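You operate a simulated robot arm through the tools that you are given. There is no shell and no other tool.

You run a simulated robot arm. Do the job below in one go: nothing can be reset, and whatever is moved stays where it is left.

Task
Swap the right red box's black pad for the green one.
Fine: it lies in the box's drawer; the old pad goes in the blue bin; shut the drawer.

It is judged by the outcome, as a careful person would: the job done as asked, and still so three seconds after it is handed in. It fails if anything else is knocked over, pushed out of place, dropped, spilled or broken.

Robot
A 6-joint arm with a fingered hand, fixed in place. Base frame: the origin is on the floor under the middle of its stand, x ahead of it, y to its left, z up. Readings come in cm, rad, newtons and seconds.
It reaches about 134.6 cm from its shoulder. Its first joint turns from -2.601 to 2.601 rad. Payload 3.5 kg.
The tool frame sits at the grasp point between the pads (the TCP): z along the fingers, y along the line on which they close. The tips reach 2.6 cm beyond it. The gripper opens to 13.2 cm; its body begins 7.3 cm behind the TCP. The gripper is a hand of 4 fingers: y runs from the thumb to the fingers, the wrist lies at [0, 0, -23.4] in the tool frame, and closing takes about 1.5 s.
Orientation is told as [roll, pitch, yaw] about the base's x, y, z axes, in that order, counted from this pose: with the fingers straight down and closing along the base's y, the tool's x points along the base's -x, its y along +y and its z along -z.

Tools
- The arm moves only by the tool drive_tool. Its argument "steps" is a list of rows, each a list of 6 numbers: the shift along the tool's x, y, z in cm, then the turn, a rotation vector about the tool's x, y, z in rad. In form: [[dx, dy, dz, wx, wy, wz], ...]. A call has 1 to 20 rows; each row shifts and turns the commanded pose from where the row before left it, along the tool's axes as they then stand. "jaw" is the gripper command, from -1 (shut) to 1 (fully open), values between in proportion, set as the call begins (left out, the last holds). A row lasts 0.2 s, in which the tool goes at most 5 cm and 0.15 rad; a call with a longer step from one row to the next is refused whole, and so is a gripper value outside its range. Where a pose cannot be reached the arm comes as near as it can. A force on the tool above 40 N (or 10 N above the force at the start of the call, whichever is more), or a blocked arm, ends the call early, and 0.2 s more pass. Each finger travels about 10.8 cm/s and halts on what it meets, pressing with about 26 N; the grip force reading is that of the motor and also rises with nothing between the fingers. The clock runs only during rows and for 0.2 s after the last one: add rows that do not move to give the fingers time. It gives the time, the measured TCP pose, the force on the tool (base axes), the opening and the grip force at its end, in the units of the frame above (readings bear some noise), with the torque about the TCP (base axes, N m) and any sound that the robot's microphone picked up.
- Cameras (640 x 400 px; columns grow to the right, rows downward): "scene" is fixed at [40.59, -65.37, 121.59]; the picture's right is [0.98, -0.18, 0.00], its down [-0.05, -0.29, -0.96] and it looks along [0.17, 0.94, -0.29] (base axes); focal length 362 px, centre (320, 200). "wrist" rides on the gripper at [6.8, 0.2, -9.7] in the tool frame; the picture's right is [-0.02, 1.00, 0.00], its down [-0.82, -0.02, -0.58] and it looks along [-0.58, -0.01, 0.82] (tool axes); focal length 270 px, centre (320, 200). There is no depth. A picture from a camera that has moved, and an enlarged one, comes with that camera's place and axes in the base frame and with its lens. The place of the scene camera against the robot may be out by one fixed shift of up to 1.2 cm in any direction.
- grab_frame(camera): a new picture of that camera. The clock stands still meanwhile.
- slide_trunk(by): slides the trunk up (or, below 0, down) by that many cm; the arm rides with it, the base frame stays. It gives what a move gives, with no picture.
- move_fingers(finger1, finger2, finger3, thumb_bend): sets how far each is bent, from 0 (flat) to 1 (curled in); at 0.3 the hand is open as for a grip, at 0.7 the pads meet at the TCP. One left out holds its place. A second passes; each finger stops where it meets its share of the squeeze, and holds until it gets a number again. A gripper value or a shape takes the hand back. It gives what a move gives, with no picture; readings hold the bend of each and the force on the fingers (four entries, about 0 where the hand has none), thumb and palm.
- set_grasp(shape): the hand has 4 fingers and takes this shape, open, in about a second: jaw (thumb against the fingers, like two jaws); tri (thumb and two fingers); tip (a fingertip pinch); poke (one finger out to press); point (the index stretched); flat (the hand flat); cup (the hand cupped); fist (a fist). The gripper value then closes the fingers along that shape, each until it touches; the sizes above hold for jaw. It gives what a move gives, with no picture.
- enlarge(camera, box): a new picture of the part [left, top, right, bottom] of that camera's present view, enlarged. The clock stands still meanwhile.
- sign_off(): hands the job in; it is judged then, once.

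Places have to be worked out from the pictures, the camera data and where the tool is seen. Open the gripper and draw the arm clear of the work before you hand the job in, unless the task says otherwise.

The tools are called after "Call:" as name(argument=value, ...) on one line, values as JSON. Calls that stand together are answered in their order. drive_tool: Moves the arm, as the interface text tells. Its arguments: {"type":"object","properties":{"steps":{"type":"array"},"jaw":{"type":"number"}},"required":["steps"]} The other tools are called the same way: slide_trunk (by) moves the trunk up or down; set_grasp (shape) gives the hand a shape; move_fingers (finger1, finger2, finger3, thumb_bend) moves the fingers one by one; grab_frame (camera) takes a picture; enlarge (camera, box) takes an enlarged picture of a part of a camera's view; sign_off () hands the job in.

At the start:

```text
time_s: 0.0
tcp_pos: [44.95, 46.25, 95.58]
tcp_rot: [0.0, -0.003, -0.002]
force: [0.5, -0.2, -0.5]
wrist_torque: [0.0, -0.02, -0.01]
width: 13.19
finger_force: 0.0
shape: jaw
bend: [0.3, 0.3, 0.3, 0.3]
finger forces: [0.1, 0.0, 0.0, 0.1, 0.0, 0.1]
trunk travel left (down, up): [-85.3, 11.7]
```

scene: 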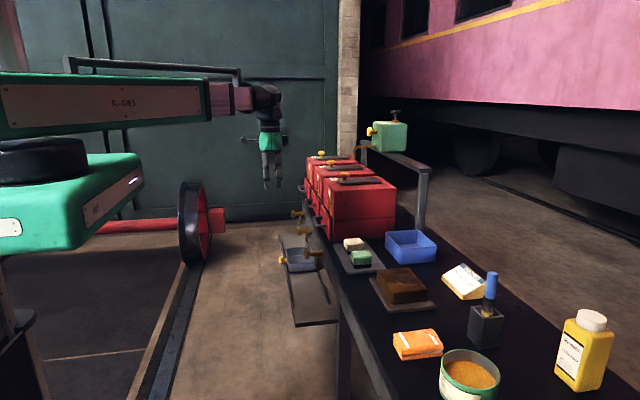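
wrist: 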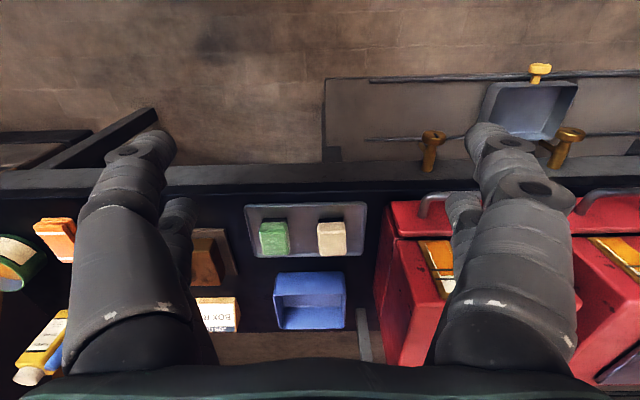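

I start by looking closer at the boxes, the bin and the tray from both cameras.

Call:
enlarge(camera="scene", box=[270, 130, 450, 250])

Call:
enlarge(camera="scene", box=[260, 200, 460, 330])

Call:
enlarge(camera="wrist", box=[320, 40, 640, 400])

```text
3.33 times, centred on (360, 190) of scene
camera zoom: at [40.59, -65.37, 121.59], right [0.98, -0.18, 0.0], down [-0.05, -0.29, -0.96], along [0.17, 0.94, -0.29], focal length 1206 px, centre (187, 233)
```

zoom: 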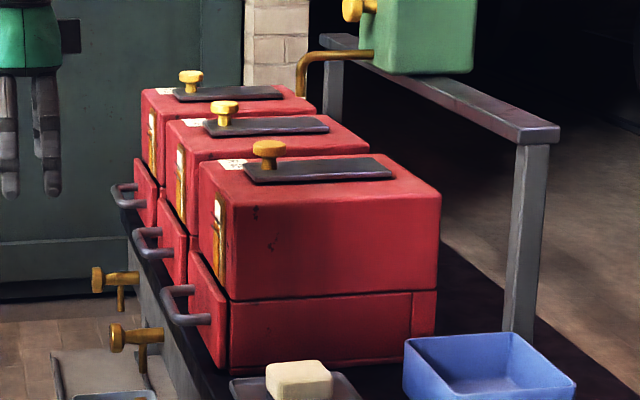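

```text
3.08 times, centred on (360, 265) of scene
camera zoom: at [40.59, -65.37, 121.59], right [0.98, -0.18, 0.0], down [-0.05, -0.29, -0.96], along [0.17, 0.94, -0.29], focal length 1113 px, centre (197, 0)
```

zoom: 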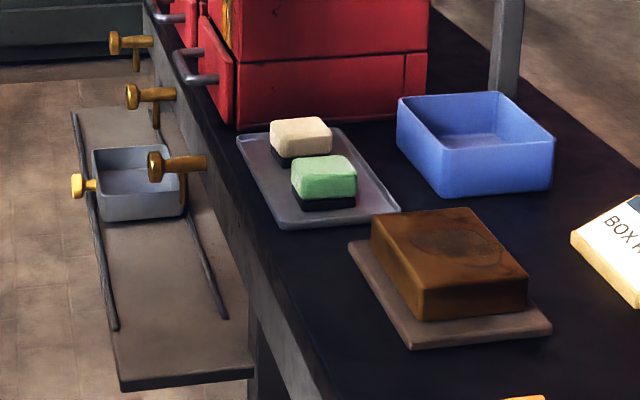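

```text
1.11 times, centred on (480, 220) of wrist
camera zoom: at [38.07, 46.35, 105.01], right [0.03, 1.0, 0.0], down [0.82, -0.02, 0.58], along [0.58, -0.01, -0.82], focal length 300 px, centre (142, 178)
```

zoom: 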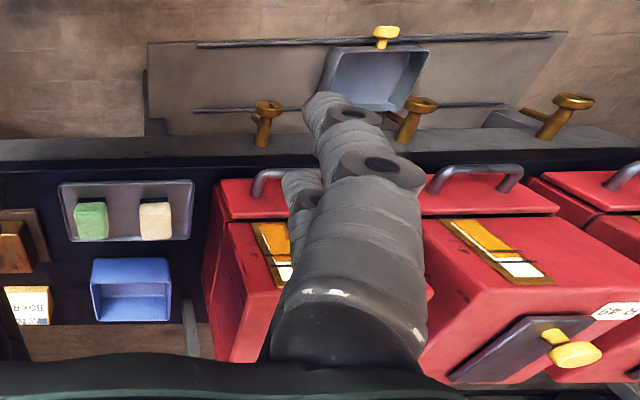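

The boxes stand in a row along y, drawers facing the robot (-x); the right one (lowest y) is nearest the scene camera, around y≈65. I raise the hand and shift it left, to look at this box from in front and above.

Call:
drive_tool(steps=[[1, 2, -3, 0, 0, 0], [1, 3, -3, 0, 0, 0], [1, 3, -3, 0, 0, 0], [1, 3, -2, 0, 0, 0], [1, 3, -1, 0, 0, 0], [0, 2, 0, 0, 0, 0]])

Call:
grab_frame(camera="wrist")

Call:
grab_frame(camera="scene")

```text
time_s: 1.4
tcp_pos: [39.82, 62.18, 95.48]
tcp_rot: [0.0, -0.002, -0.001]
force: [0.3, 0.6, 0.0]
wrist_torque: [-0.02, -0.01, -0.04]
width: 13.21
finger_force: 0.1
shape: jaw
bend: [0.3, 0.3, 0.3, 0.3]
finger forces: [0.0, 0.1, 0.2, 0.0, 0.1, 0.0]
out of reach, approached as far as the arm can: row 1, 2, 3, 4, 5
trunk travel left (down, up): [-85.3, 11.7]
```

```text
taken
camera wrist: at [33.06, 62.48, 105.01], right [0.03, 1.0, 0.0], down [0.82, -0.02, 0.58], along [0.58, -0.02, -0.82], focal length 270 px, centre (320, 200)
```

wrist: 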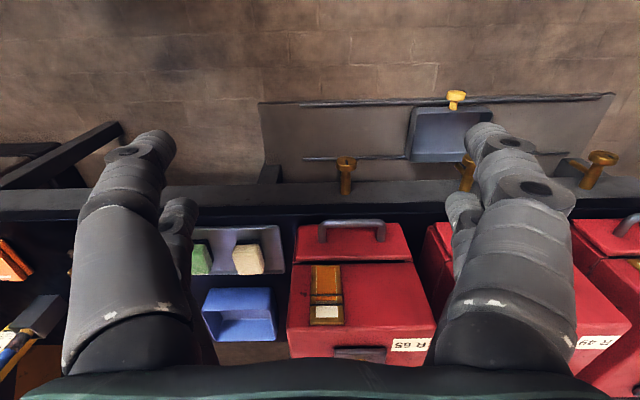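

```text
taken
```

scene: 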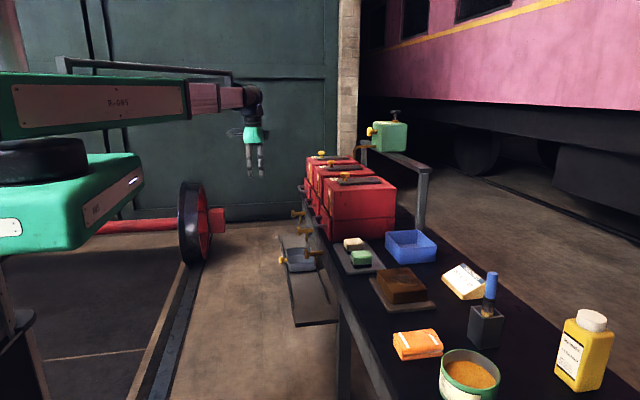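

The right box is labelled "R 65" and its handle is near y≈66. The arm is at its height limit, so I slide the trunk up for a better view of the top of the box.

Call:
slide_trunk(by=11)

Call:
grab_frame(camera="wrist")

```text
time_s: 2.8
tcp_pos: [39.77, 62.26, 106.5]
tcp_rot: [-0.002, -0.001, -0.002]
force: [-0.6, -0.1, -0.6]
wrist_torque: [-0.03, -0.01, -0.02]
width: 13.21
finger_force: 0.1
shape: jaw
bend: [0.3, 0.3, 0.3, 0.3]
finger forces: [0.0, 0.0, 0.0, 0.1, 0.1, 0.0]
trunk travel left (down, up): [-96.3, 0.7]
```

```text
taken
camera wrist: at [33.06, 62.44, 116.0], right [0.03, 1.0, 0.0], down [0.82, -0.02, 0.58], along [0.58, -0.01, -0.82], focal length 270 px, centre (320, 200)
```

wrist: 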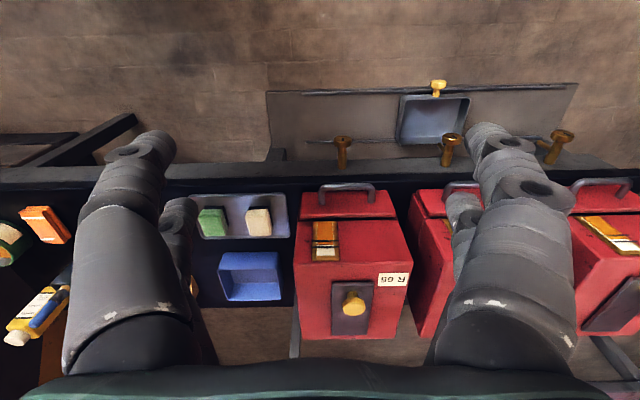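

Call:
enlarge(camera="wrist", box=[260, 160, 440, 350])

Call:
enlarge(camera="scene", box=[300, 145, 410, 245])

```text
2.11 times, centred on (350, 255) of wrist
camera zoom: at [33.06, 62.44, 116.0], right [0.03, 1.0, 0.0], down [0.82, -0.02, 0.58], along [0.58, -0.01, -0.82], focal length 569 px, centre (257, 84)
```

zoom: 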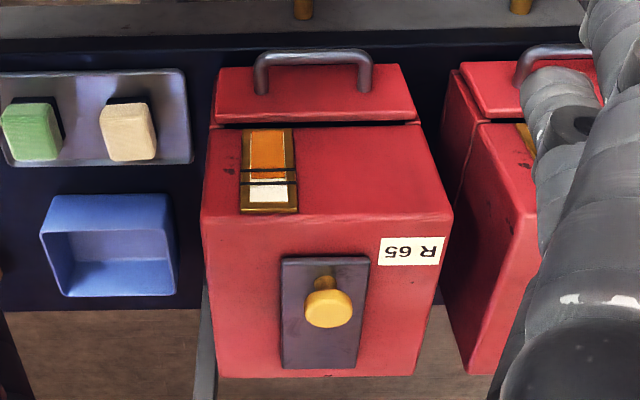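

```text
4.00 times, centred on (355, 195) of scene
camera zoom: at [40.59, -65.37, 121.59], right [0.98, -0.18, 0.0], down [-0.05, -0.29, -0.96], along [0.17, 0.94, -0.29], focal length 1447 px, centre (180, 220)
```

zoom: 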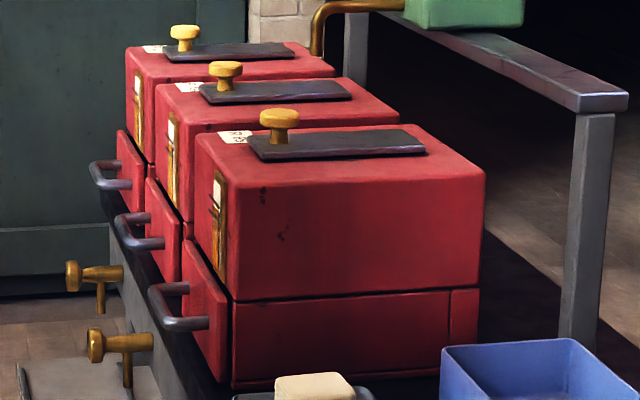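

The box top is at z≈85.7 (x 67–91, y 57–77), with a dark plate and a brass knob on top, and the drawer handle's bar is at about x≈61.5, z≈71. I move the camera closer to the plate to see whether it is a lid or the pad itself.

Call:
drive_tool(steps=[[-3, 1, 0, 0, 0, 0], [-4, 1, 0, 0, 0, 0], [-4, 1, 0, 0, 0, 0], [-4, 1, 0, 0, 0, 0], [-3, 1, 0, 0, 0, 0], [-2, 0, 0, 0, 0, 0]])

Call:
grab_frame(camera="wrist")

Call:
enlarge(camera="wrist", box=[220, 80, 420, 280])

```text
time_s: 4.2
tcp_pos: [59.97, 67.2, 106.47]
tcp_rot: [0.0, -0.001, -0.003]
force: [1.2, 0.1, 0.1]
wrist_torque: [-0.03, -0.01, 0.02]
width: 13.21
finger_force: 0.0
shape: jaw
bend: [0.3, 0.3, 0.3, 0.3]
finger forces: [0.0, 0.0, 0.0, 0.0, 0.0, 0.0]
trunk travel left (down, up): [-96.3, 0.7]
```

```text
taken
camera wrist: at [53.27, 67.41, 116.0], right [0.03, 1.0, 0.0], down [0.82, -0.02, 0.58], along [0.58, -0.02, -0.82], focal length 270 px, centre (320, 200)
```

wrist: 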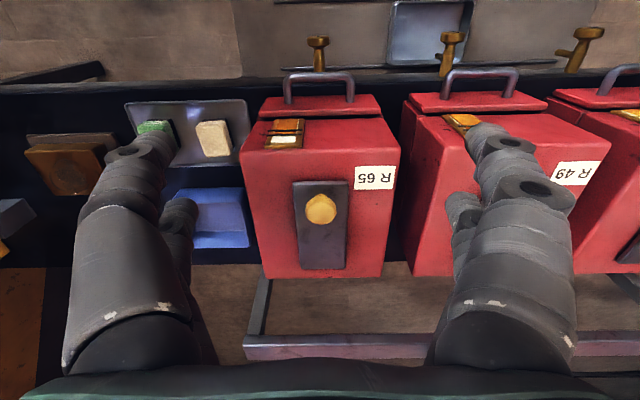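

```text
2.00 times, centred on (320, 180) of wrist
camera zoom: at [53.27, 67.41, 116.0], right [0.03, 1.0, 0.0], down [0.82, -0.02, 0.58], along [0.58, -0.02, -0.82], focal length 541 px, centre (320, 240)
```

zoom: 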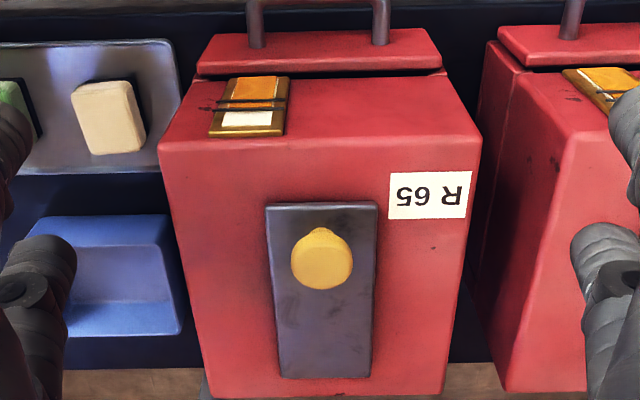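

The plate (x 71–88, y 63.5–70.5, top z≈86.7) looks like a lid with a brass knob at about (73.7, 67.0, 89.5). I check the plate from the side in the scene camera for a hinge or rails.

Call:
enlarge(camera="scene", box=[325, 165, 405, 205])

Call:
enlarge(camera="wrist", box=[280, 160, 360, 290])

Call:
enlarge(camera="scene", box=[300, 190, 350, 240])

```text
8.00 times, centred on (365, 185) of scene
camera zoom: at [40.59, -65.37, 121.59], right [0.98, -0.18, 0.0], down [-0.05, -0.29, -0.96], along [0.17, 0.94, -0.29], focal length 2895 px, centre (-40, 320)
```

zoom: 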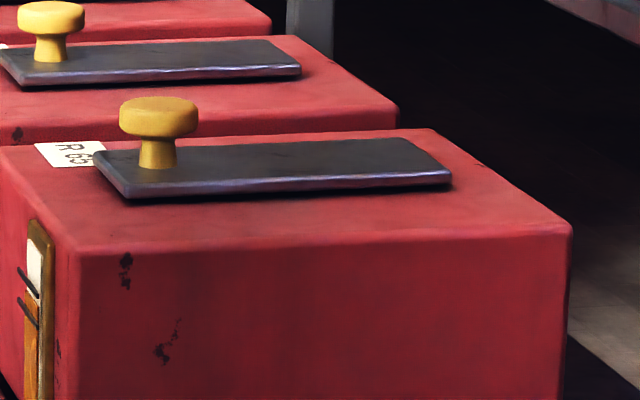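

```text
3.08 times, centred on (320, 225) of wrist
camera zoom: at [53.27, 67.41, 116.0], right [0.03, 1.0, 0.0], down [0.82, -0.02, 0.58], along [0.58, -0.02, -0.82], focal length 832 px, centre (320, 123)
```

zoom: 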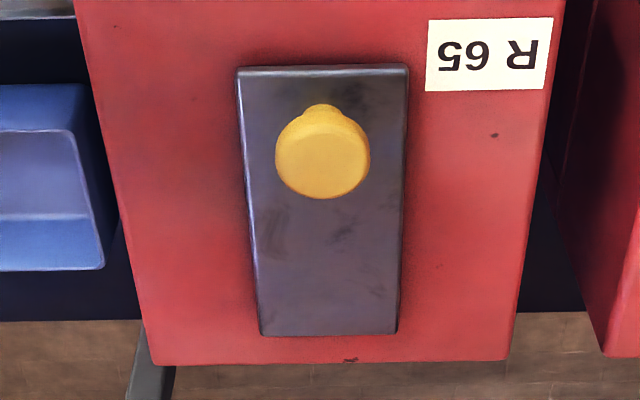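

```text
8.00 times, centred on (325, 215) of scene
camera zoom: at [40.59, -65.37, 121.59], right [0.98, -0.18, 0.0], down [-0.05, -0.29, -0.96], along [0.17, 0.94, -0.29], focal length 2895 px, centre (280, 80)
```

zoom: 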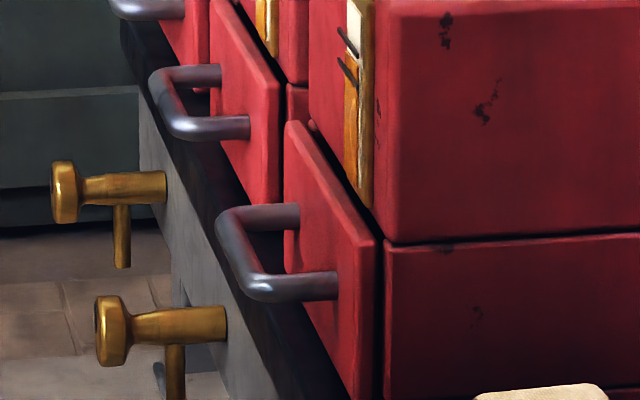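

No rails or hinge show; the knob is a mushroom about 3.8 cm wide, top z≈90. The TCP sits at the wrist image centre, so I move over the knob to z≈97 and check alignment before lowering.

Call:
drive_tool(steps=[[-3, 0, 1, 0, 0, 0], [-3.5, -0.1, 2, 0, 0, 0], [-3.5, -0.1, 2.5, 0, 0, 0], [-2.5, 0, 2.5, 0, 0, 0], [-1.2, 0, 1.5, 0, 0, 0]])

Call:
grab_frame(camera="wrist")

Call:
grab_frame(camera="scene")

```text
time_s: 5.4
tcp_pos: [73.69, 67.19, 106.42]
tcp_rot: [0.001, -0.002, -0.001]
force: [-0.3, -0.3, -0.6]
wrist_torque: [0.01, -0.02, 0.01]
width: 13.17
finger_force: 0.1
shape: jaw
bend: [0.3, 0.3, 0.3, 0.3]
finger forces: [0.0, 0.1, 0.1, 0.1, 0.0, 0.0]
out of reach, approached as far as the arm can: row 1, 2, 3, 4, 5
trunk travel left (down, up): [-96.3, 0.7]
```

```text
taken
camera wrist: at [66.94, 67.39, 116.01], right [0.03, 1.0, 0.0], down [0.82, -0.02, 0.58], along [0.58, -0.01, -0.82], focal length 270 px, centre (320, 200)
```

wrist: 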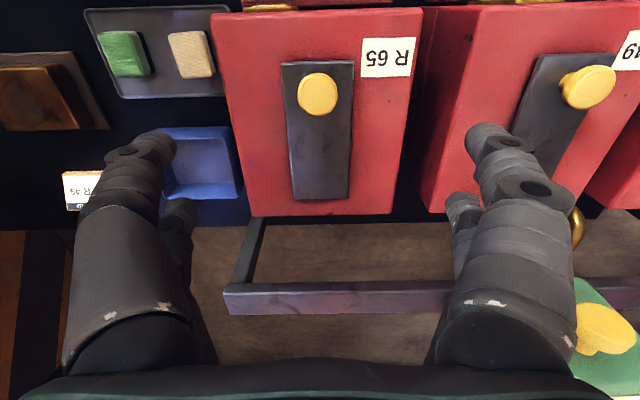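

```text
taken
```

scene: 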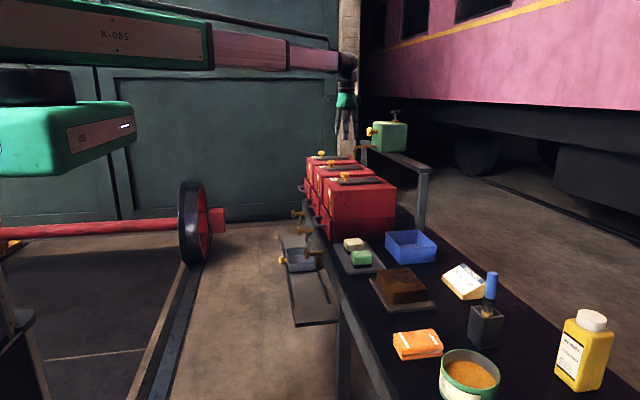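

The arm's height is set only by the trunk (z did not change), so vertical moves must come from slide_trunk. The knob is at about (73.4, 67.1), right below the TCP; I lower the trunk 10 cm and look again.

Call:
slide_trunk(by=-10)

Call:
grab_frame(camera="wrist")

Call:
enlarge(camera="scene", box=[300, 110, 410, 200])

```text
time_s: 6.8
tcp_pos: [73.69, 67.13, 96.55]
tcp_rot: [0.001, -0.001, -0.001]
force: [-0.6, -0.1, -0.5]
wrist_torque: [-0.01, -0.01, -0.01]
width: 13.18
finger_force: 0.1
shape: jaw
bend: [0.3, 0.3, 0.3, 0.3]
finger forces: [0.0, 0.0, 0.1, 0.0, 0.1, 0.0]
trunk travel left (down, up): [-86.3, 10.7]
```

```text
taken
camera wrist: at [66.9, 67.38, 106.02], right [0.03, 1.0, 0.0], down [0.82, -0.02, 0.58], along [0.58, -0.01, -0.82], focal length 270 px, centre (320, 200)
```

wrist: 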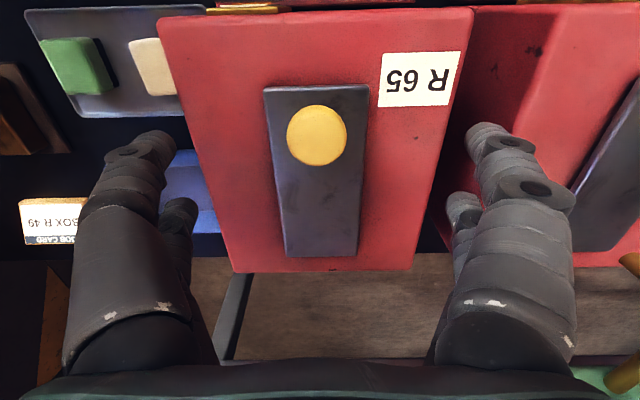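

```text
4.44 times, centred on (355, 155) of scene
camera zoom: at [40.59, -65.37, 121.59], right [0.98, -0.18, 0.0], down [-0.05, -0.29, -0.96], along [0.17, 0.94, -0.29], focal length 1608 px, centre (164, 400)
```

zoom: 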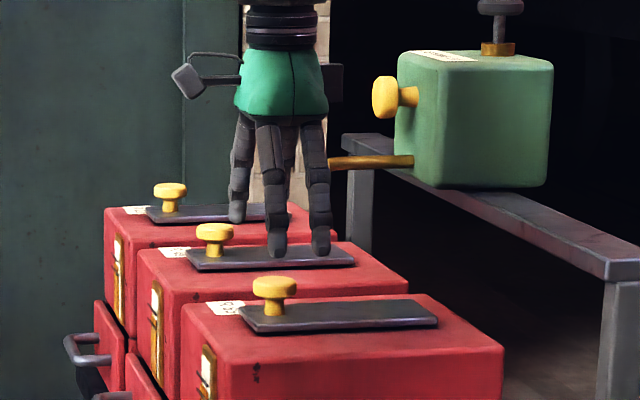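

The knob stays at about (73.4, 67.1) under the TCP, and the open finger pairs straddle it. I lower 6.2 cm more so the tips come just above the plate beside the knob.

Call:
slide_trunk(by=-6.2)

Call:
grab_frame(camera="wrist")

Call:
enlarge(camera="scene", box=[300, 125, 410, 215])

```text
time_s: 7.8
tcp_pos: [73.65, 67.24, 90.36]
tcp_rot: [0.001, -0.002, -0.001]
force: [-1.1, 0.1, -0.5]
wrist_torque: [-0.03, -0.01, 0.0]
width: 13.2
finger_force: 0.1
shape: jaw
bend: [0.3, 0.3, 0.3, 0.3]
finger forces: [0.0, 0.0, 0.0, 0.1, 0.1, 0.1]
trunk travel left (down, up): [-80.1, 16.9]
```

```text
taken
camera wrist: at [66.9, 67.38, 99.82], right [0.03, 1.0, 0.0], down [0.82, -0.02, 0.58], along [0.58, -0.01, -0.82], focal length 270 px, centre (320, 200)
```

wrist: 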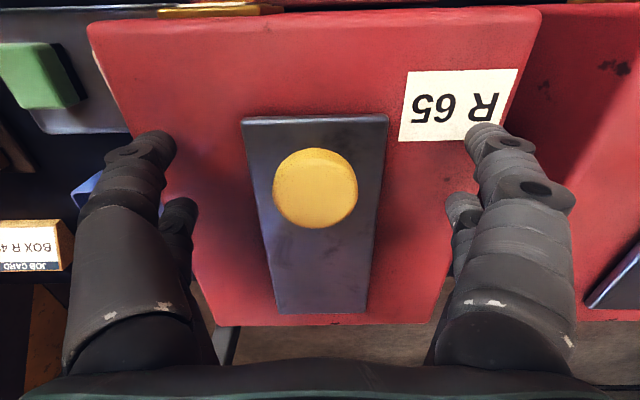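

```text
4.44 times, centred on (355, 170) of scene
camera zoom: at [40.59, -65.37, 121.59], right [0.98, -0.18, 0.0], down [-0.05, -0.29, -0.96], along [0.17, 0.94, -0.29], focal length 1608 px, centre (164, 333)
```

zoom: 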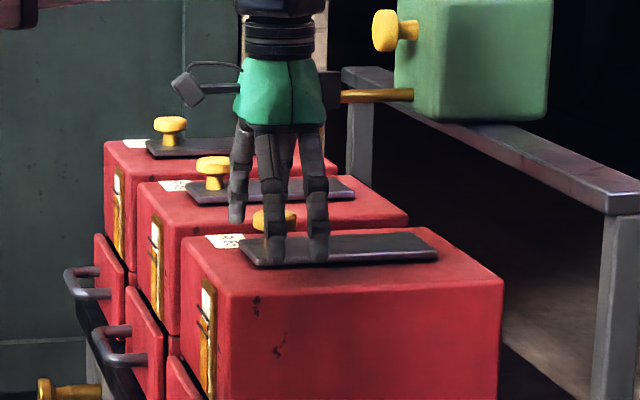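

There is a job card on the table reading "BOX R 4…", so "the right box" may mean the one the card names. Before touching anything I raise the hand and go read the card and all box labels.

Call:
enlarge(camera="wrist", box=[0, 200, 100, 290])

Call:
enlarge(camera="scene", box=[430, 250, 510, 310])

Call:
slide_trunk(by=14)

```text
4.44 times, centred on (50, 245) of wrist
camera zoom: at [66.9, 67.38, 99.82], right [0.03, 1.0, 0.0], down [0.82, -0.02, 0.58], along [0.58, -0.01, -0.82], focal length 1201 px, centre (1520, 0)
```

zoom: 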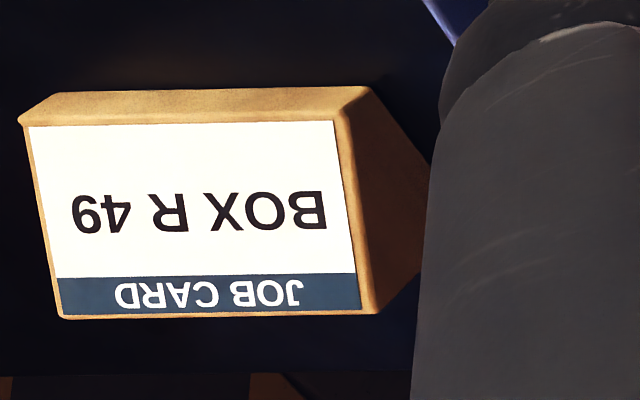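

```text
6.67 times, centred on (470, 280) of scene
camera zoom: at [40.59, -65.37, 121.59], right [0.98, -0.18, 0.0], down [-0.05, -0.29, -0.96], along [0.17, 0.94, -0.29], focal length 2412 px, centre (-680, -333)
```

zoom: 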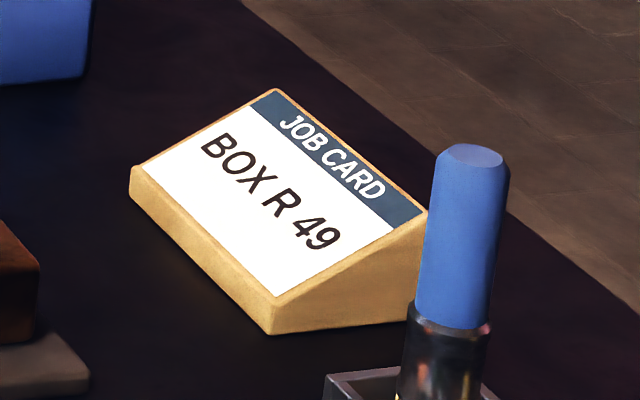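

```text
time_s: 9.4
tcp_pos: [73.85, 67.3, 104.3]
tcp_rot: [0.0, -0.002, 0.0]
force: [-0.3, -0.8, -0.5]
wrist_torque: [0.0, 0.01, 0.0]
width: 13.19
finger_force: 0.1
shape: jaw
bend: [0.3, 0.3, 0.3, 0.3]
finger forces: [0.1, 0.0, 0.0, 0.0, 0.0, 0.0]
trunk travel left (down, up): [-94.1, 2.9]
```

The card says "JOB CARD – BOX R 49", so the right (correct) box may well be R 49, the middle one, at knob ≈(73.5, 91.8). I go look at R 49 and the third box to gather evidence (gauges, labels) before deciding.

Call:
drive_tool(steps=[[2, 3, 0, 0, 0, 0], [3, 3.5, 0, 0, 0, 0], [3, 3.5, 0, 0, 0, 0], [3, 3.5, 0, 0, 0, 0], [3, 3.5, 0, 0, 0, 0], [3, 3.5, 0, 0, 0, 0], [2, 3, 0, 0, 0, 0]])

Call:
grab_frame(camera="wrist")

Call:
enlarge(camera="wrist", box=[180, 40, 500, 240])

```text
time_s: 11.0
tcp_pos: [54.47, 90.82, 104.25]
tcp_rot: [-0.001, -0.001, -0.001]
force: [0.0, -0.1, -0.5]
wrist_torque: [0.01, -0.02, 0.01]
width: 13.2
finger_force: 0.1
shape: jaw
bend: [0.3, 0.3, 0.3, 0.3]
finger forces: [0.1, 0.2, 0.0, 0.0, 0.0, 0.0]
trunk travel left (down, up): [-94.1, 2.9]
```

```text
taken
camera wrist: at [47.8, 90.88, 113.8], right [0.03, 1.0, 0.0], down [0.82, -0.02, 0.58], along [0.58, -0.02, -0.82], focal length 270 px, centre (320, 200)
```

wrist: 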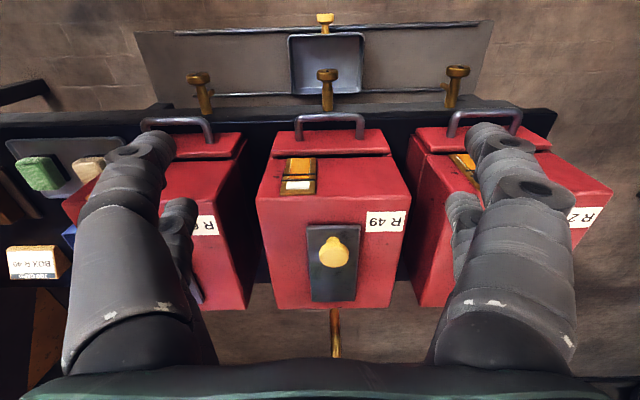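

```text
2.00 times, centred on (340, 140) of wrist
camera zoom: at [47.8, 90.88, 113.8], right [0.03, 1.0, 0.0], down [0.82, -0.02, 0.58], along [0.58, -0.02, -0.82], focal length 541 px, centre (280, 320)
```

zoom: 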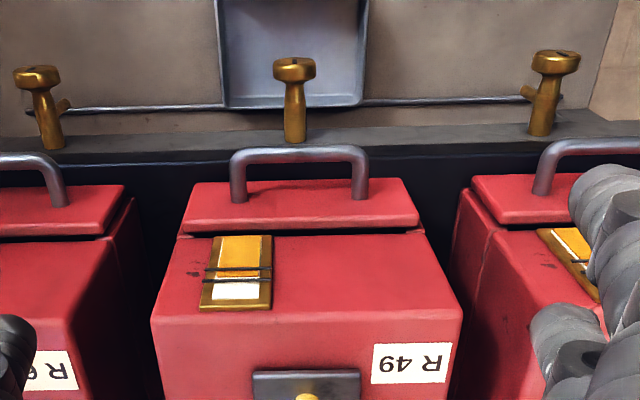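

R 49's drip pan sits under its tap, but that isn't conclusive. I'll learn more from the drawers' contents; first I try the "poke" shape here in free air to see how the hooking finger looks.

Call:
set_grasp(shape="poke")

Call:
grab_frame(camera="wrist")

Call:
enlarge(camera="scene", box=[280, 60, 380, 160])

```text
time_s: 11.9
tcp_pos: [54.61, 90.59, 104.27]
tcp_rot: [0.0, -0.002, -0.001]
force: [0.4, 0.0, -1.2]
wrist_torque: [-0.03, 0.01, 0.0]
width: 0.02
finger_force: 0.0
shape: poke
bend: [1.0, 1.0, 1.0, 0.34]
finger forces: [0.1, 0.1, 0.0, 0.0, 0.1, 0.1]
trunk travel left (down, up): [-94.1, 2.9]
```

```text
taken
camera wrist: at [47.83, 90.8, 113.81], right [0.03, 1.0, 0.0], down [0.82, -0.02, 0.58], along [0.58, -0.01, -0.82], focal length 270 px, centre (320, 200)
```

wrist: 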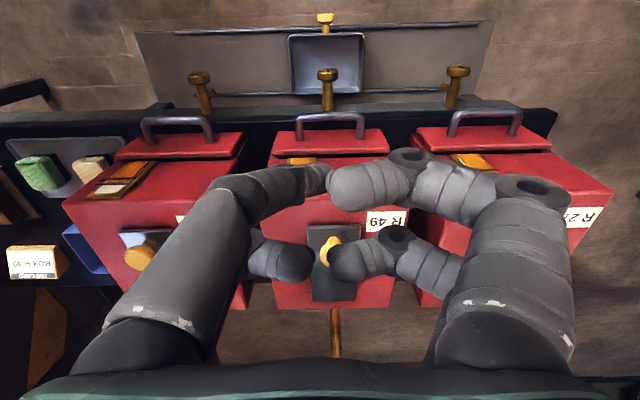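

```text
4.00 times, centred on (330, 110) of scene
camera zoom: at [40.59, -65.37, 121.59], right [0.98, -0.18, 0.0], down [-0.05, -0.29, -0.96], along [0.17, 0.94, -0.29], focal length 1447 px, centre (280, 560)
```

zoom: 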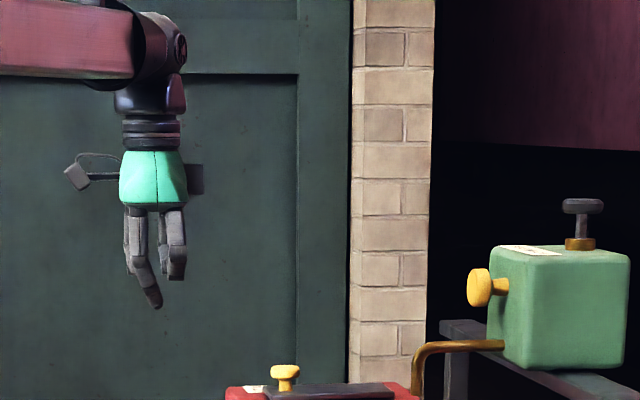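

The poke finger sticks out only ~2 cm, so I'd rather pinch the handle bar with the hand horizontal, jaws closing vertically. I return to jaw shape and draw back over the aisle to make room for turning the hand.

Call:
set_grasp(shape="jaw")

Call:
drive_tool(steps=[[3, 0, 0, 0, 0, 0], [4.5, 0.3, 0, 0, 0, 0], [4.8, 0.3, 0, 0, 0, 0], [4.8, 0.3, 0, 0, 0, 0], [4.8, 0.3, 0, 0, 0, 0], [4, 0, 0, 0, 0, 0], [2, 0, 0, 0, 0, 0]])

Call:
grab_frame(camera="scene")

Call:
grab_frame(camera="wrist")

```text
time_s: 12.8
tcp_pos: [54.61, 90.74, 104.25]
tcp_rot: [0.0, -0.002, -0.002]
force: [0.8, 0.1, -0.4]
wrist_torque: [-0.02, -0.01, 0.02]
width: 13.19
finger_force: 0.0
shape: jaw
bend: [0.3, 0.3, 0.3, 0.3]
finger forces: [0.0, 0.1, 0.1, 0.1, 0.0, 0.0]
trunk travel left (down, up): [-94.1, 2.9]
```

```text
time_s: 14.4
tcp_pos: [26.62, 91.85, 104.32]
tcp_rot: [-0.001, -0.002, -0.002]
force: [0.4, -1.0, 0.1]
wrist_torque: [-0.02, 0.0, -0.02]
width: 13.18
finger_force: 0.1
shape: jaw
bend: [0.3, 0.3, 0.3, 0.3]
finger forces: [0.0, 0.0, 0.1, 0.0, 0.0, 0.0]
out of reach, approached as far as the arm can: row 2, 4
trunk travel left (down, up): [-94.1, 2.9]
```

```text
taken
```

scene: 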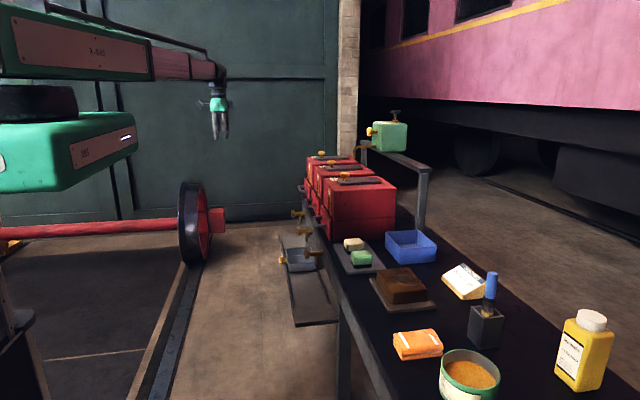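

```text
taken
camera wrist: at [19.97, 92.14, 113.81], right [0.03, 1.0, 0.0], down [0.82, -0.02, 0.58], along [0.58, -0.01, -0.82], focal length 270 px, centre (320, 200)
```

wrist: 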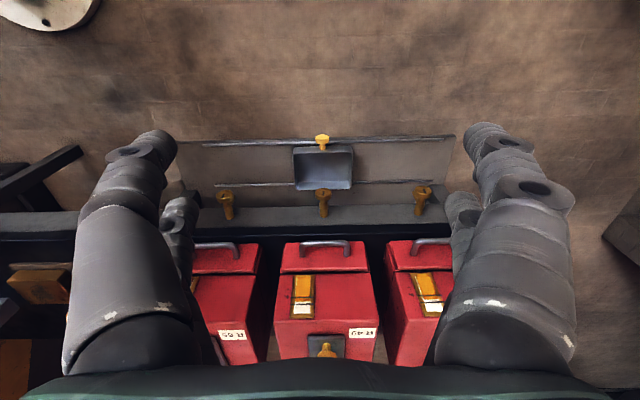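

The elbow points away from the bench, so lowering is safe here. I now yaw the hand +90° (camera to the -y side) in place.

Call:
drive_tool(steps=[[0, 0, 0, 0, 0, -0.1], [0, 0, 0, 0, 0, -0.15], [0, 0, 0, 0, 0, -0.15], [0, 0, 0, 0, 0, -0.15], [0, 0, 0, 0, 0, -0.15], [0, 0, 0, 0, 0, -0.15], [0, 0, 0, 0, 0, -0.15], [0, 0, 0, 0, 0, -0.15], [0, 0, 0, 0, 0, -0.15], [0, 0, 0, 0, 0, -0.15], [0, 0, 0, 0, 0, -0.12]])

```text
time_s: 16.8
tcp_pos: [26.73, 91.89, 104.32]
tcp_rot: [-0.002, -0.001, 1.57]
force: [-0.6, 0.0, 0.0]
wrist_torque: [-0.03, -0.05, 0.03]
width: 13.19
finger_force: 0.1
shape: jaw
bend: [0.3, 0.3, 0.3, 0.3]
finger forces: [0.1, 0.0, 0.0, 0.1, 0.0, 0.0]
trunk travel left (down, up): [-94.1, 2.9]
```

Yaw worked. Now I pitch the hand up toward +x about the wrist, half way first.

Call:
drive_tool(steps=[[0, -3.497, -0.263, 0.15, 0, 0], [0, -3.497, -0.263, 0.15, 0, 0], [0, -3.497, -0.263, 0.15, 0, 0], [0, -3.497, -0.263, 0.15, 0, 0], [0, -3.497, -0.263, 0.15, 0, 0]])

```text
time_s: 18.0
tcp_pos: [42.47, 92.02, 110.53]
tcp_rot: [-0.75, 0.001, 1.569]
force: [0.2, -0.1, -0.7]
wrist_torque: [0.0, -0.01, 0.0]
width: 13.22
finger_force: 0.1
shape: jaw
bend: [0.3, 0.3, 0.3, 0.3]
finger forces: [0.0, 0.1, 0.0, 0.0, 0.0, 0.0]
out of reach, approached as far as the arm can: row 4
trunk travel left (down, up): [-94.1, 2.9]
```

It follows well. I complete the turn to horizontal.

Call:
drive_tool(steps=[[0, -3.497, -0.263, 0.15, 0, 0], [0, -3.497, -0.263, 0.15, 0, 0], [0, -3.497, -0.263, 0.15, 0, 0], [0, -3.497, -0.263, 0.15, 0, 0], [0, -3.497, -0.263, 0.15, 0, 0], [0, -1.655, -0.059, 0.0708, 0, 0]])

Call:
grab_frame(camera="wrist")

Call:
grab_frame(camera="scene")

```text
time_s: 19.4
tcp_pos: [50.23, 91.78, 127.71]
tcp_rot: [-1.571, 0.0, 1.569]
force: [0.3, -0.1, -1.1]
wrist_torque: [0.02, 0.01, 0.01]
width: 13.19
finger_force: 0.0
shape: jaw
bend: [0.3, 0.3, 0.3, 0.3]
finger forces: [0.0, 0.0, 0.0, 0.0, 0.0, 0.0]
out of reach, approached as far as the arm can: row 1
trunk travel left (down, up): [-94.1, 2.9]
```

```text
taken
camera wrist: at [40.6, 84.92, 127.34], right [0.0, 0.03, -1.0], down [-0.58, 0.82, 0.02], along [0.82, 0.58, 0.02], focal length 270 px, centre (320, 200)
```

wrist: 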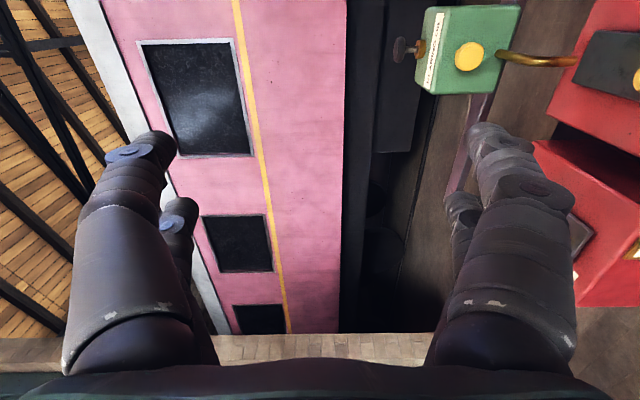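

```text
taken
```

scene: 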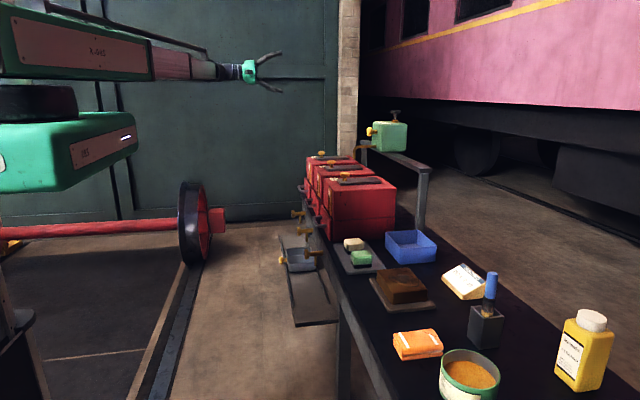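

The hand is horizontal at z=127.7 facing R 49's front. I narrow the jaws to about 6 cm and lower the trunk 50 cm over the aisle.

Call:
drive_tool(steps=[[0, 0, 0, 0, 0, 0], [0, 0, 0, 0, 0, 0], [0, 0, 0, 0, 0, 0]], jaw=-0.05)

Call:
slide_trunk(by=-50)

Call:
grab_frame(camera="wrist")

Call:
grab_frame(camera="scene")

```text
time_s: 20.2
tcp_pos: [50.3, 91.67, 127.7]
tcp_rot: [-1.569, 0.0, 1.57]
force: [-0.1, 0.5, 0.1]
wrist_torque: [0.0, 0.01, 0.0]
width: 6.34
finger_force: 0.1
shape: jaw
bend: [0.73, 0.73, 0.73, 0.7]
finger forces: [0.1, 0.1, 0.1, 0.1, 0.1, 0.0]
trunk travel left (down, up): [-94.1, 2.9]
```

```text
refused: -50 is not a number from -40 to 40
```

```text
taken
camera wrist: at [40.6, 84.92, 127.3], right [0.0, 0.03, -1.0], down [-0.58, 0.82, 0.02], along [0.82, 0.58, 0.01], focal length 270 px, centre (320, 200)
```

wrist: 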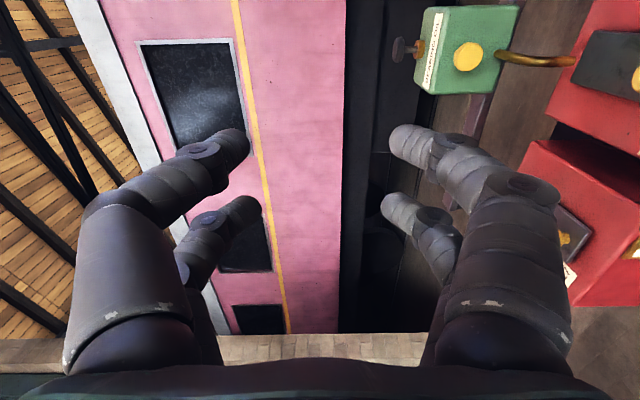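

```text
taken
```

scene: 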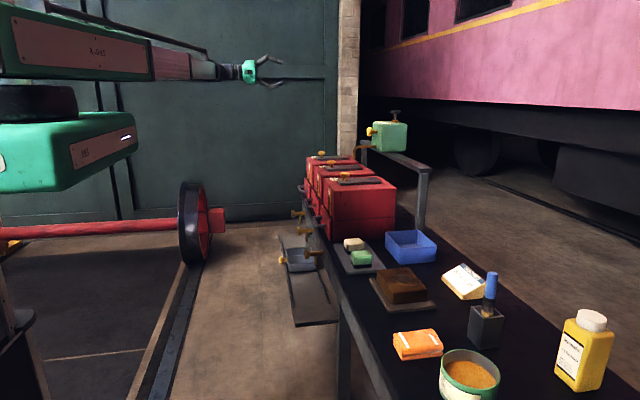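

Slides are limited to 40 cm at a time. I lower in two stages; the aisle under the hand and arm is clear (bench edge is at x≈62, tips are at x≈53).

Call:
slide_trunk(by=-30)

Call:
grab_frame(camera="scene")

Call:
grab_frame(camera="wrist")

```text
time_s: 23.2
tcp_pos: [50.24, 91.64, 97.6]
tcp_rot: [-1.569, -0.001, 1.569]
force: [0.2, -0.1, 0.1]
wrist_torque: [0.02, 0.02, -0.04]
width: 6.33
finger_force: 0.0
shape: jaw
bend: [0.73, 0.73, 0.73, 0.7]
finger forces: [0.0, 0.0, 0.1, 0.0, 0.1, 0.1]
trunk travel left (down, up): [-64.1, 32.9]
```

```text
taken
```

scene: 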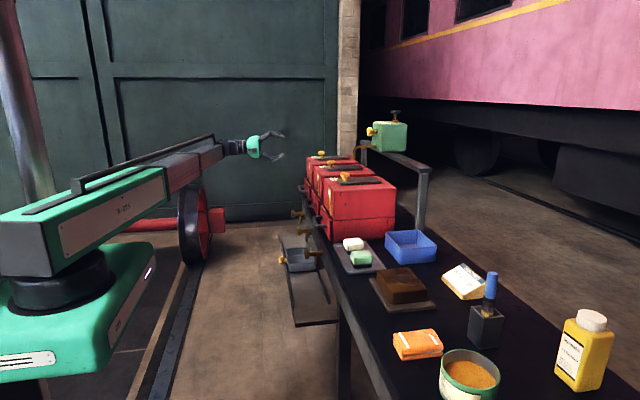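

```text
taken
camera wrist: at [40.6, 84.92, 97.31], right [0.0, 0.03, -1.0], down [-0.58, 0.82, 0.02], along [0.82, 0.58, 0.01], focal length 270 px, centre (320, 200)
```

wrist: 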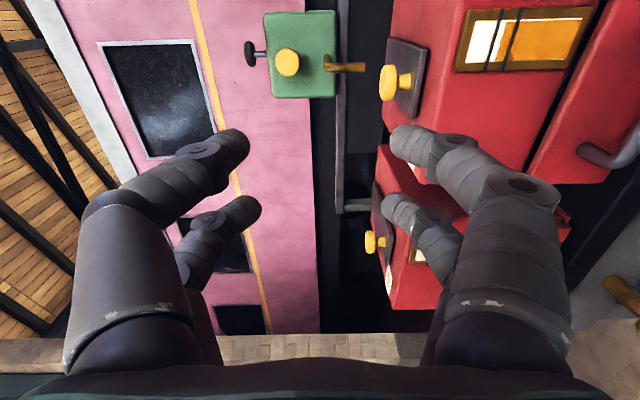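

Clear so far. Lowering another 26.7 cm brings the TCP level with the handle bar (z≈70.9).

Call:
slide_trunk(by=-26.7)

Call:
grab_frame(camera="wrist")

Call:
enlarge(camera="scene", box=[240, 170, 360, 260])

```text
time_s: 26.0
tcp_pos: [50.22, 91.76, 70.93]
tcp_rot: [-1.569, 0.0, 1.568]
force: [0.7, 0.0, 0.5]
wrist_torque: [-0.02, -0.03, -0.05]
width: 6.34
finger_force: 0.1
shape: jaw
bend: [0.73, 0.73, 0.73, 0.7]
finger forces: [0.0, 0.0, 0.0, 0.0, 0.0, 0.0]
trunk travel left (down, up): [-37.4, 59.6]
```

```text
taken
camera wrist: at [40.6, 84.92, 70.6], right [0.0, 0.03, -1.0], down [-0.58, 0.82, 0.02], along [0.82, 0.58, 0.01], focal length 270 px, centre (320, 200)
```

wrist: 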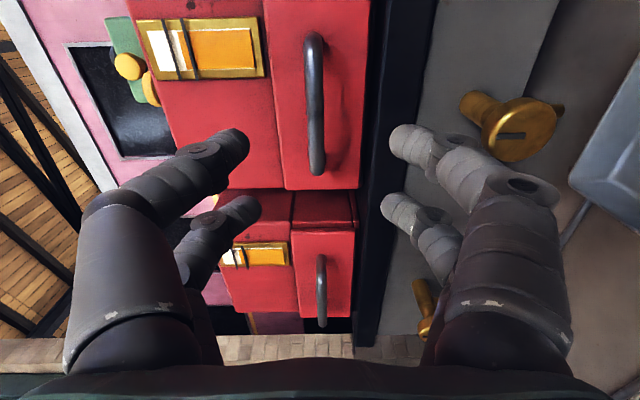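

```text
4.44 times, centred on (300, 215) of scene
camera zoom: at [40.59, -65.37, 121.59], right [0.98, -0.18, 0.0], down [-0.05, -0.29, -0.96], along [0.17, 0.94, -0.29], focal length 1608 px, centre (409, 133)
```

zoom: 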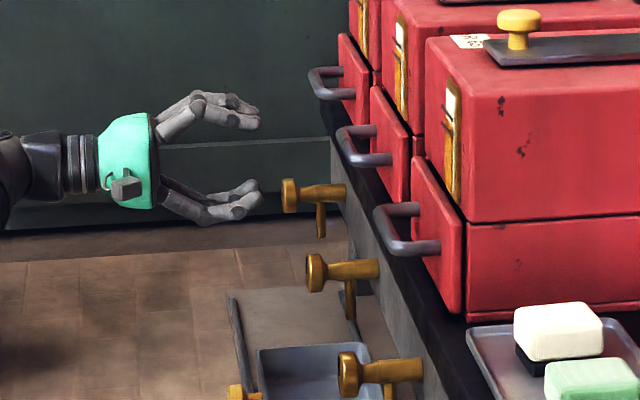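

The bar of R 49's handle is at about (61.9, 91.7, 71.2), in line with the TCP; the tap is safely ~3 cm below the lower fingers. I advance 11.5 cm along the fingers.

Call:
drive_tool(steps=[[0, 0, 3, 0, 0, 0], [0, 0, 3, 0, 0, 0], [0, 0, 2.5, 0, 0, 0], [0, 0, 1.5, 0, 0, 0], [0, 0, 1, 0, 0, 0], [0, 0, 0.5, 0, 0, 0]])

Call:
grab_frame(camera="wrist")

Call:
enlarge(camera="scene", box=[240, 170, 360, 260])

```text
time_s: 27.4
tcp_pos: [61.75, 91.63, 70.88]
tcp_rot: [-1.565, -0.001, 1.569]
force: [0.6, -0.4, -0.3]
wrist_torque: [-0.02, -0.01, 0.0]
width: 6.32
finger_force: 0.0
shape: jaw
bend: [0.73, 0.73, 0.73, 0.7]
finger forces: [0.0, 0.0, 0.0, 0.1, 0.1, 0.1]
trunk travel left (down, up): [-37.4, 59.6]
```

```text
taken
camera wrist: at [52.16, 84.92, 70.57], right [0.0, 0.03, -1.0], down [-0.58, 0.82, 0.02], along [0.82, 0.58, 0.01], focal length 270 px, centre (320, 200)
```

wrist: 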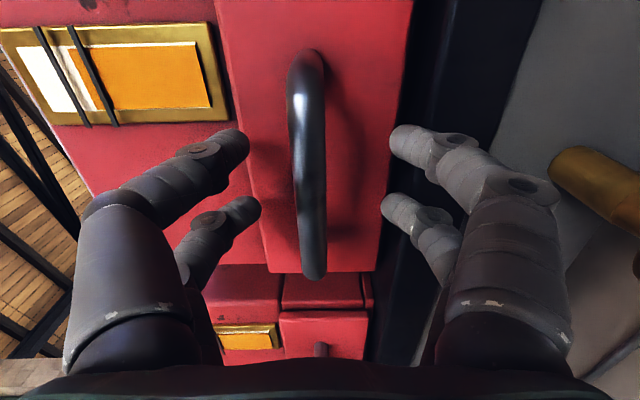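

```text
4.44 times, centred on (300, 215) of scene
camera zoom: at [40.59, -65.37, 121.59], right [0.98, -0.18, 0.0], down [-0.05, -0.29, -0.96], along [0.17, 0.94, -0.29], focal length 1608 px, centre (409, 133)
```

zoom: 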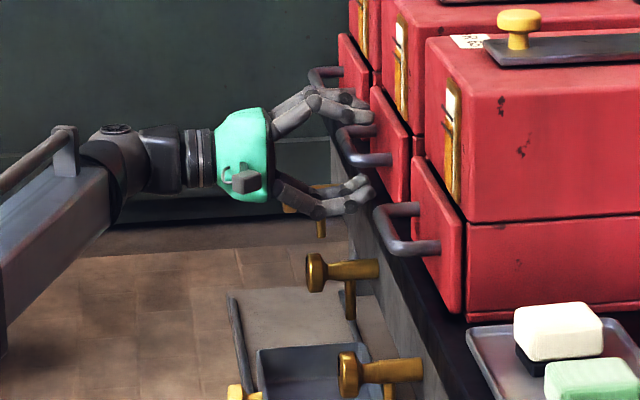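

The bar lies centred between the two finger pairs. I close the jaws on it.

Call:
drive_tool(steps=[[0, 0, 0, 0, 0, 0], [0, 0, 0, 0, 0, 0], [0, 0, 0, 0, 0, 0], [0, 0, 0, 0, 0, 0], [0, 0, 0, 0, 0, 0]], jaw=-1)

Call:
grab_frame(camera="wrist")

```text
time_s: 28.6
tcp_pos: [61.74, 91.79, 70.94]
tcp_rot: [-1.567, 0.0, 1.569]
force: [2.7, 0.8, 2.6]
wrist_torque: [-0.03, -0.02, 0.05]
width: 0.0
finger_force: 26.0
shape: jaw
bend: [0.65, 0.63, 0.63, 0.71]
finger forces: [0.1, 0.0, 0.0, 0.0, 0.0, 0.0]
trunk travel left (down, up): [-37.4, 59.6]
```

```text
taken
camera wrist: at [52.13, 84.91, 70.6], right [0.0, 0.03, -1.0], down [-0.58, 0.82, 0.02], along [0.82, 0.58, 0.01], focal length 270 px, centre (320, 200)
```

wrist: 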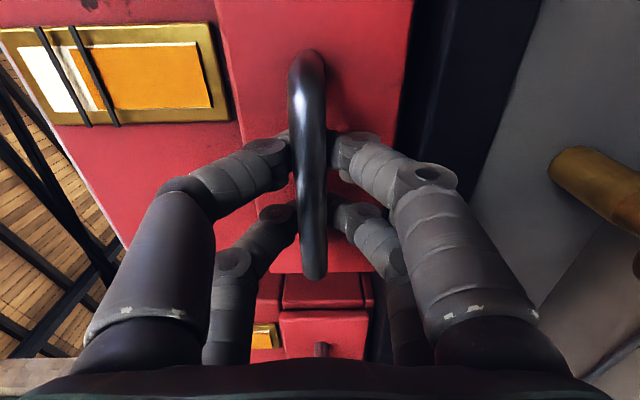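

The fingertips have met behind the bar, hooking it nicely. I pull back 3 cm slowly and watch the force.

Call:
drive_tool(steps=[[0, 0, -0.5, 0, 0, 0], [0, 0, -0.5, 0, 0, 0], [0, 0, -1, 0, 0, 0], [0, 0, -1, 0, 0, 0]])

Call:
grab_frame(camera="wrist")

Call:
enlarge(camera="scene", box=[240, 170, 360, 260])

```text
time_s: 29.6
tcp_pos: [58.67, 91.68, 70.95]
tcp_rot: [-1.568, -0.001, 1.568]
force: [1.7, 0.0, 2.8]
wrist_torque: [-0.01, 0.0, 0.02]
width: 0.0
finger_force: 26.4
shape: jaw
bend: [0.65, 0.63, 0.63, 0.71]
finger forces: [0.0, 0.0, 0.0, 0.1, 0.0, 0.0]
trunk travel left (down, up): [-37.4, 59.6]
```

```text
taken
camera wrist: at [49.05, 84.92, 70.6], right [0.0, 0.03, -1.0], down [-0.58, 0.82, 0.02], along [0.82, 0.58, 0.01], focal length 270 px, centre (320, 200)
```

wrist: 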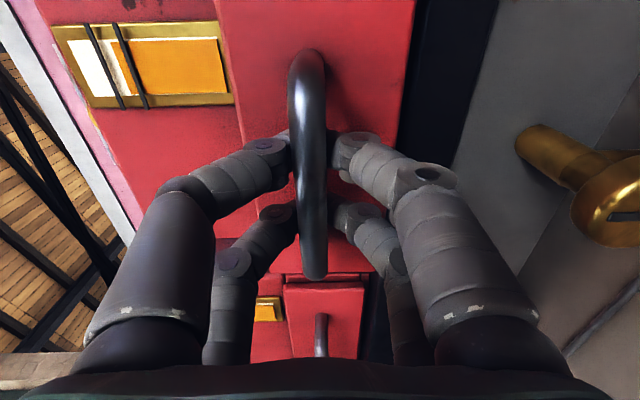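

```text
4.44 times, centred on (300, 215) of scene
camera zoom: at [40.59, -65.37, 121.59], right [0.98, -0.18, 0.0], down [-0.05, -0.29, -0.96], along [0.17, 0.94, -0.29], focal length 1608 px, centre (409, 133)
```

zoom: 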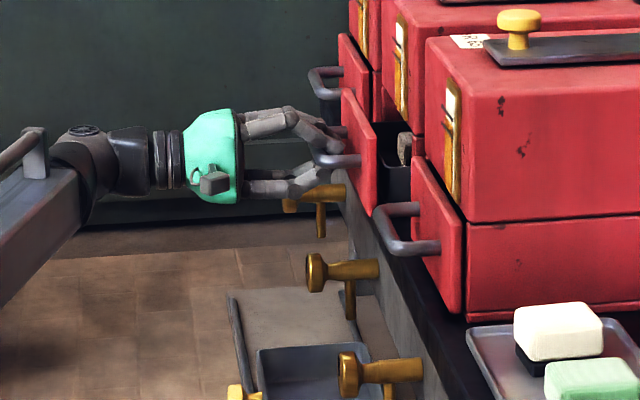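

The drawer slides easily, and something is visible inside. I pull further, about 9 cm.

Call:
drive_tool(steps=[[0, 0, -1, 0, 0, 0], [0, 0, -1.5, 0, 0, 0], [0, 0, -2, 0, 0, 0], [0, 0, -2, 0, 0, 0], [0, 0, -1.5, 0, 0, 0], [0, 0, -1, 0, 0, 0]])

Call:
enlarge(camera="scene", box=[240, 170, 360, 260])

Call:
grab_frame(camera="wrist")

```text
time_s: 31.0
tcp_pos: [49.54, 91.57, 70.78]
tcp_rot: [-1.568, 0.0, 1.569]
force: [2.4, 2.6, 0.8]
wrist_torque: [0.0, -0.01, 0.06]
width: 0.0
finger_force: 26.2
shape: jaw
bend: [0.65, 0.63, 0.63, 0.71]
finger forces: [0.1, 0.0, 0.0, 0.0, 0.0, 0.0]
trunk travel left (down, up): [-37.4, 59.6]
```

```text
4.44 times, centred on (300, 215) of scene
camera zoom: at [40.59, -65.37, 121.59], right [0.98, -0.18, 0.0], down [-0.05, -0.29, -0.96], along [0.17, 0.94, -0.29], focal length 1608 px, centre (409, 133)
```

zoom: 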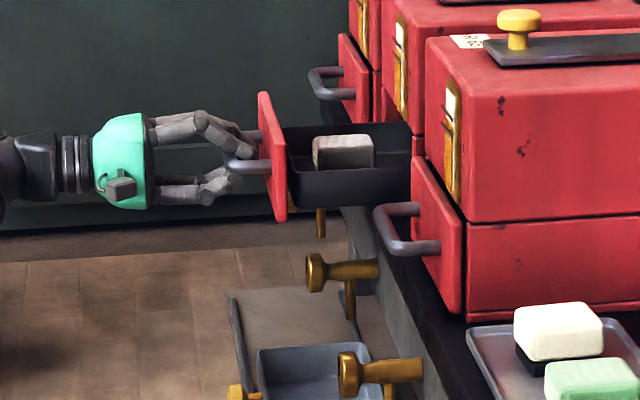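

```text
taken
camera wrist: at [40.06, 84.84, 70.6], right [0.0, 0.03, -1.0], down [-0.58, 0.82, 0.02], along [0.82, 0.58, 0.01], focal length 270 px, centre (320, 200)
```

wrist: 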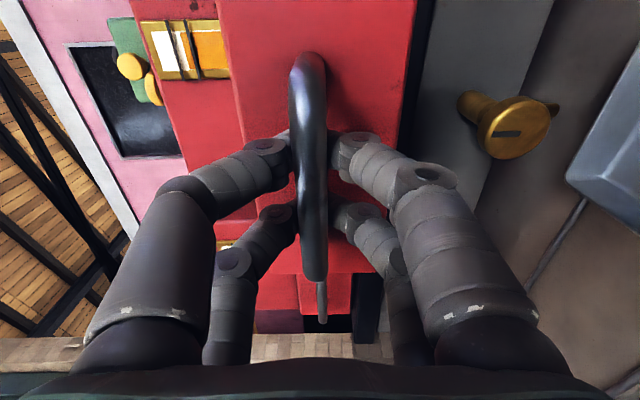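

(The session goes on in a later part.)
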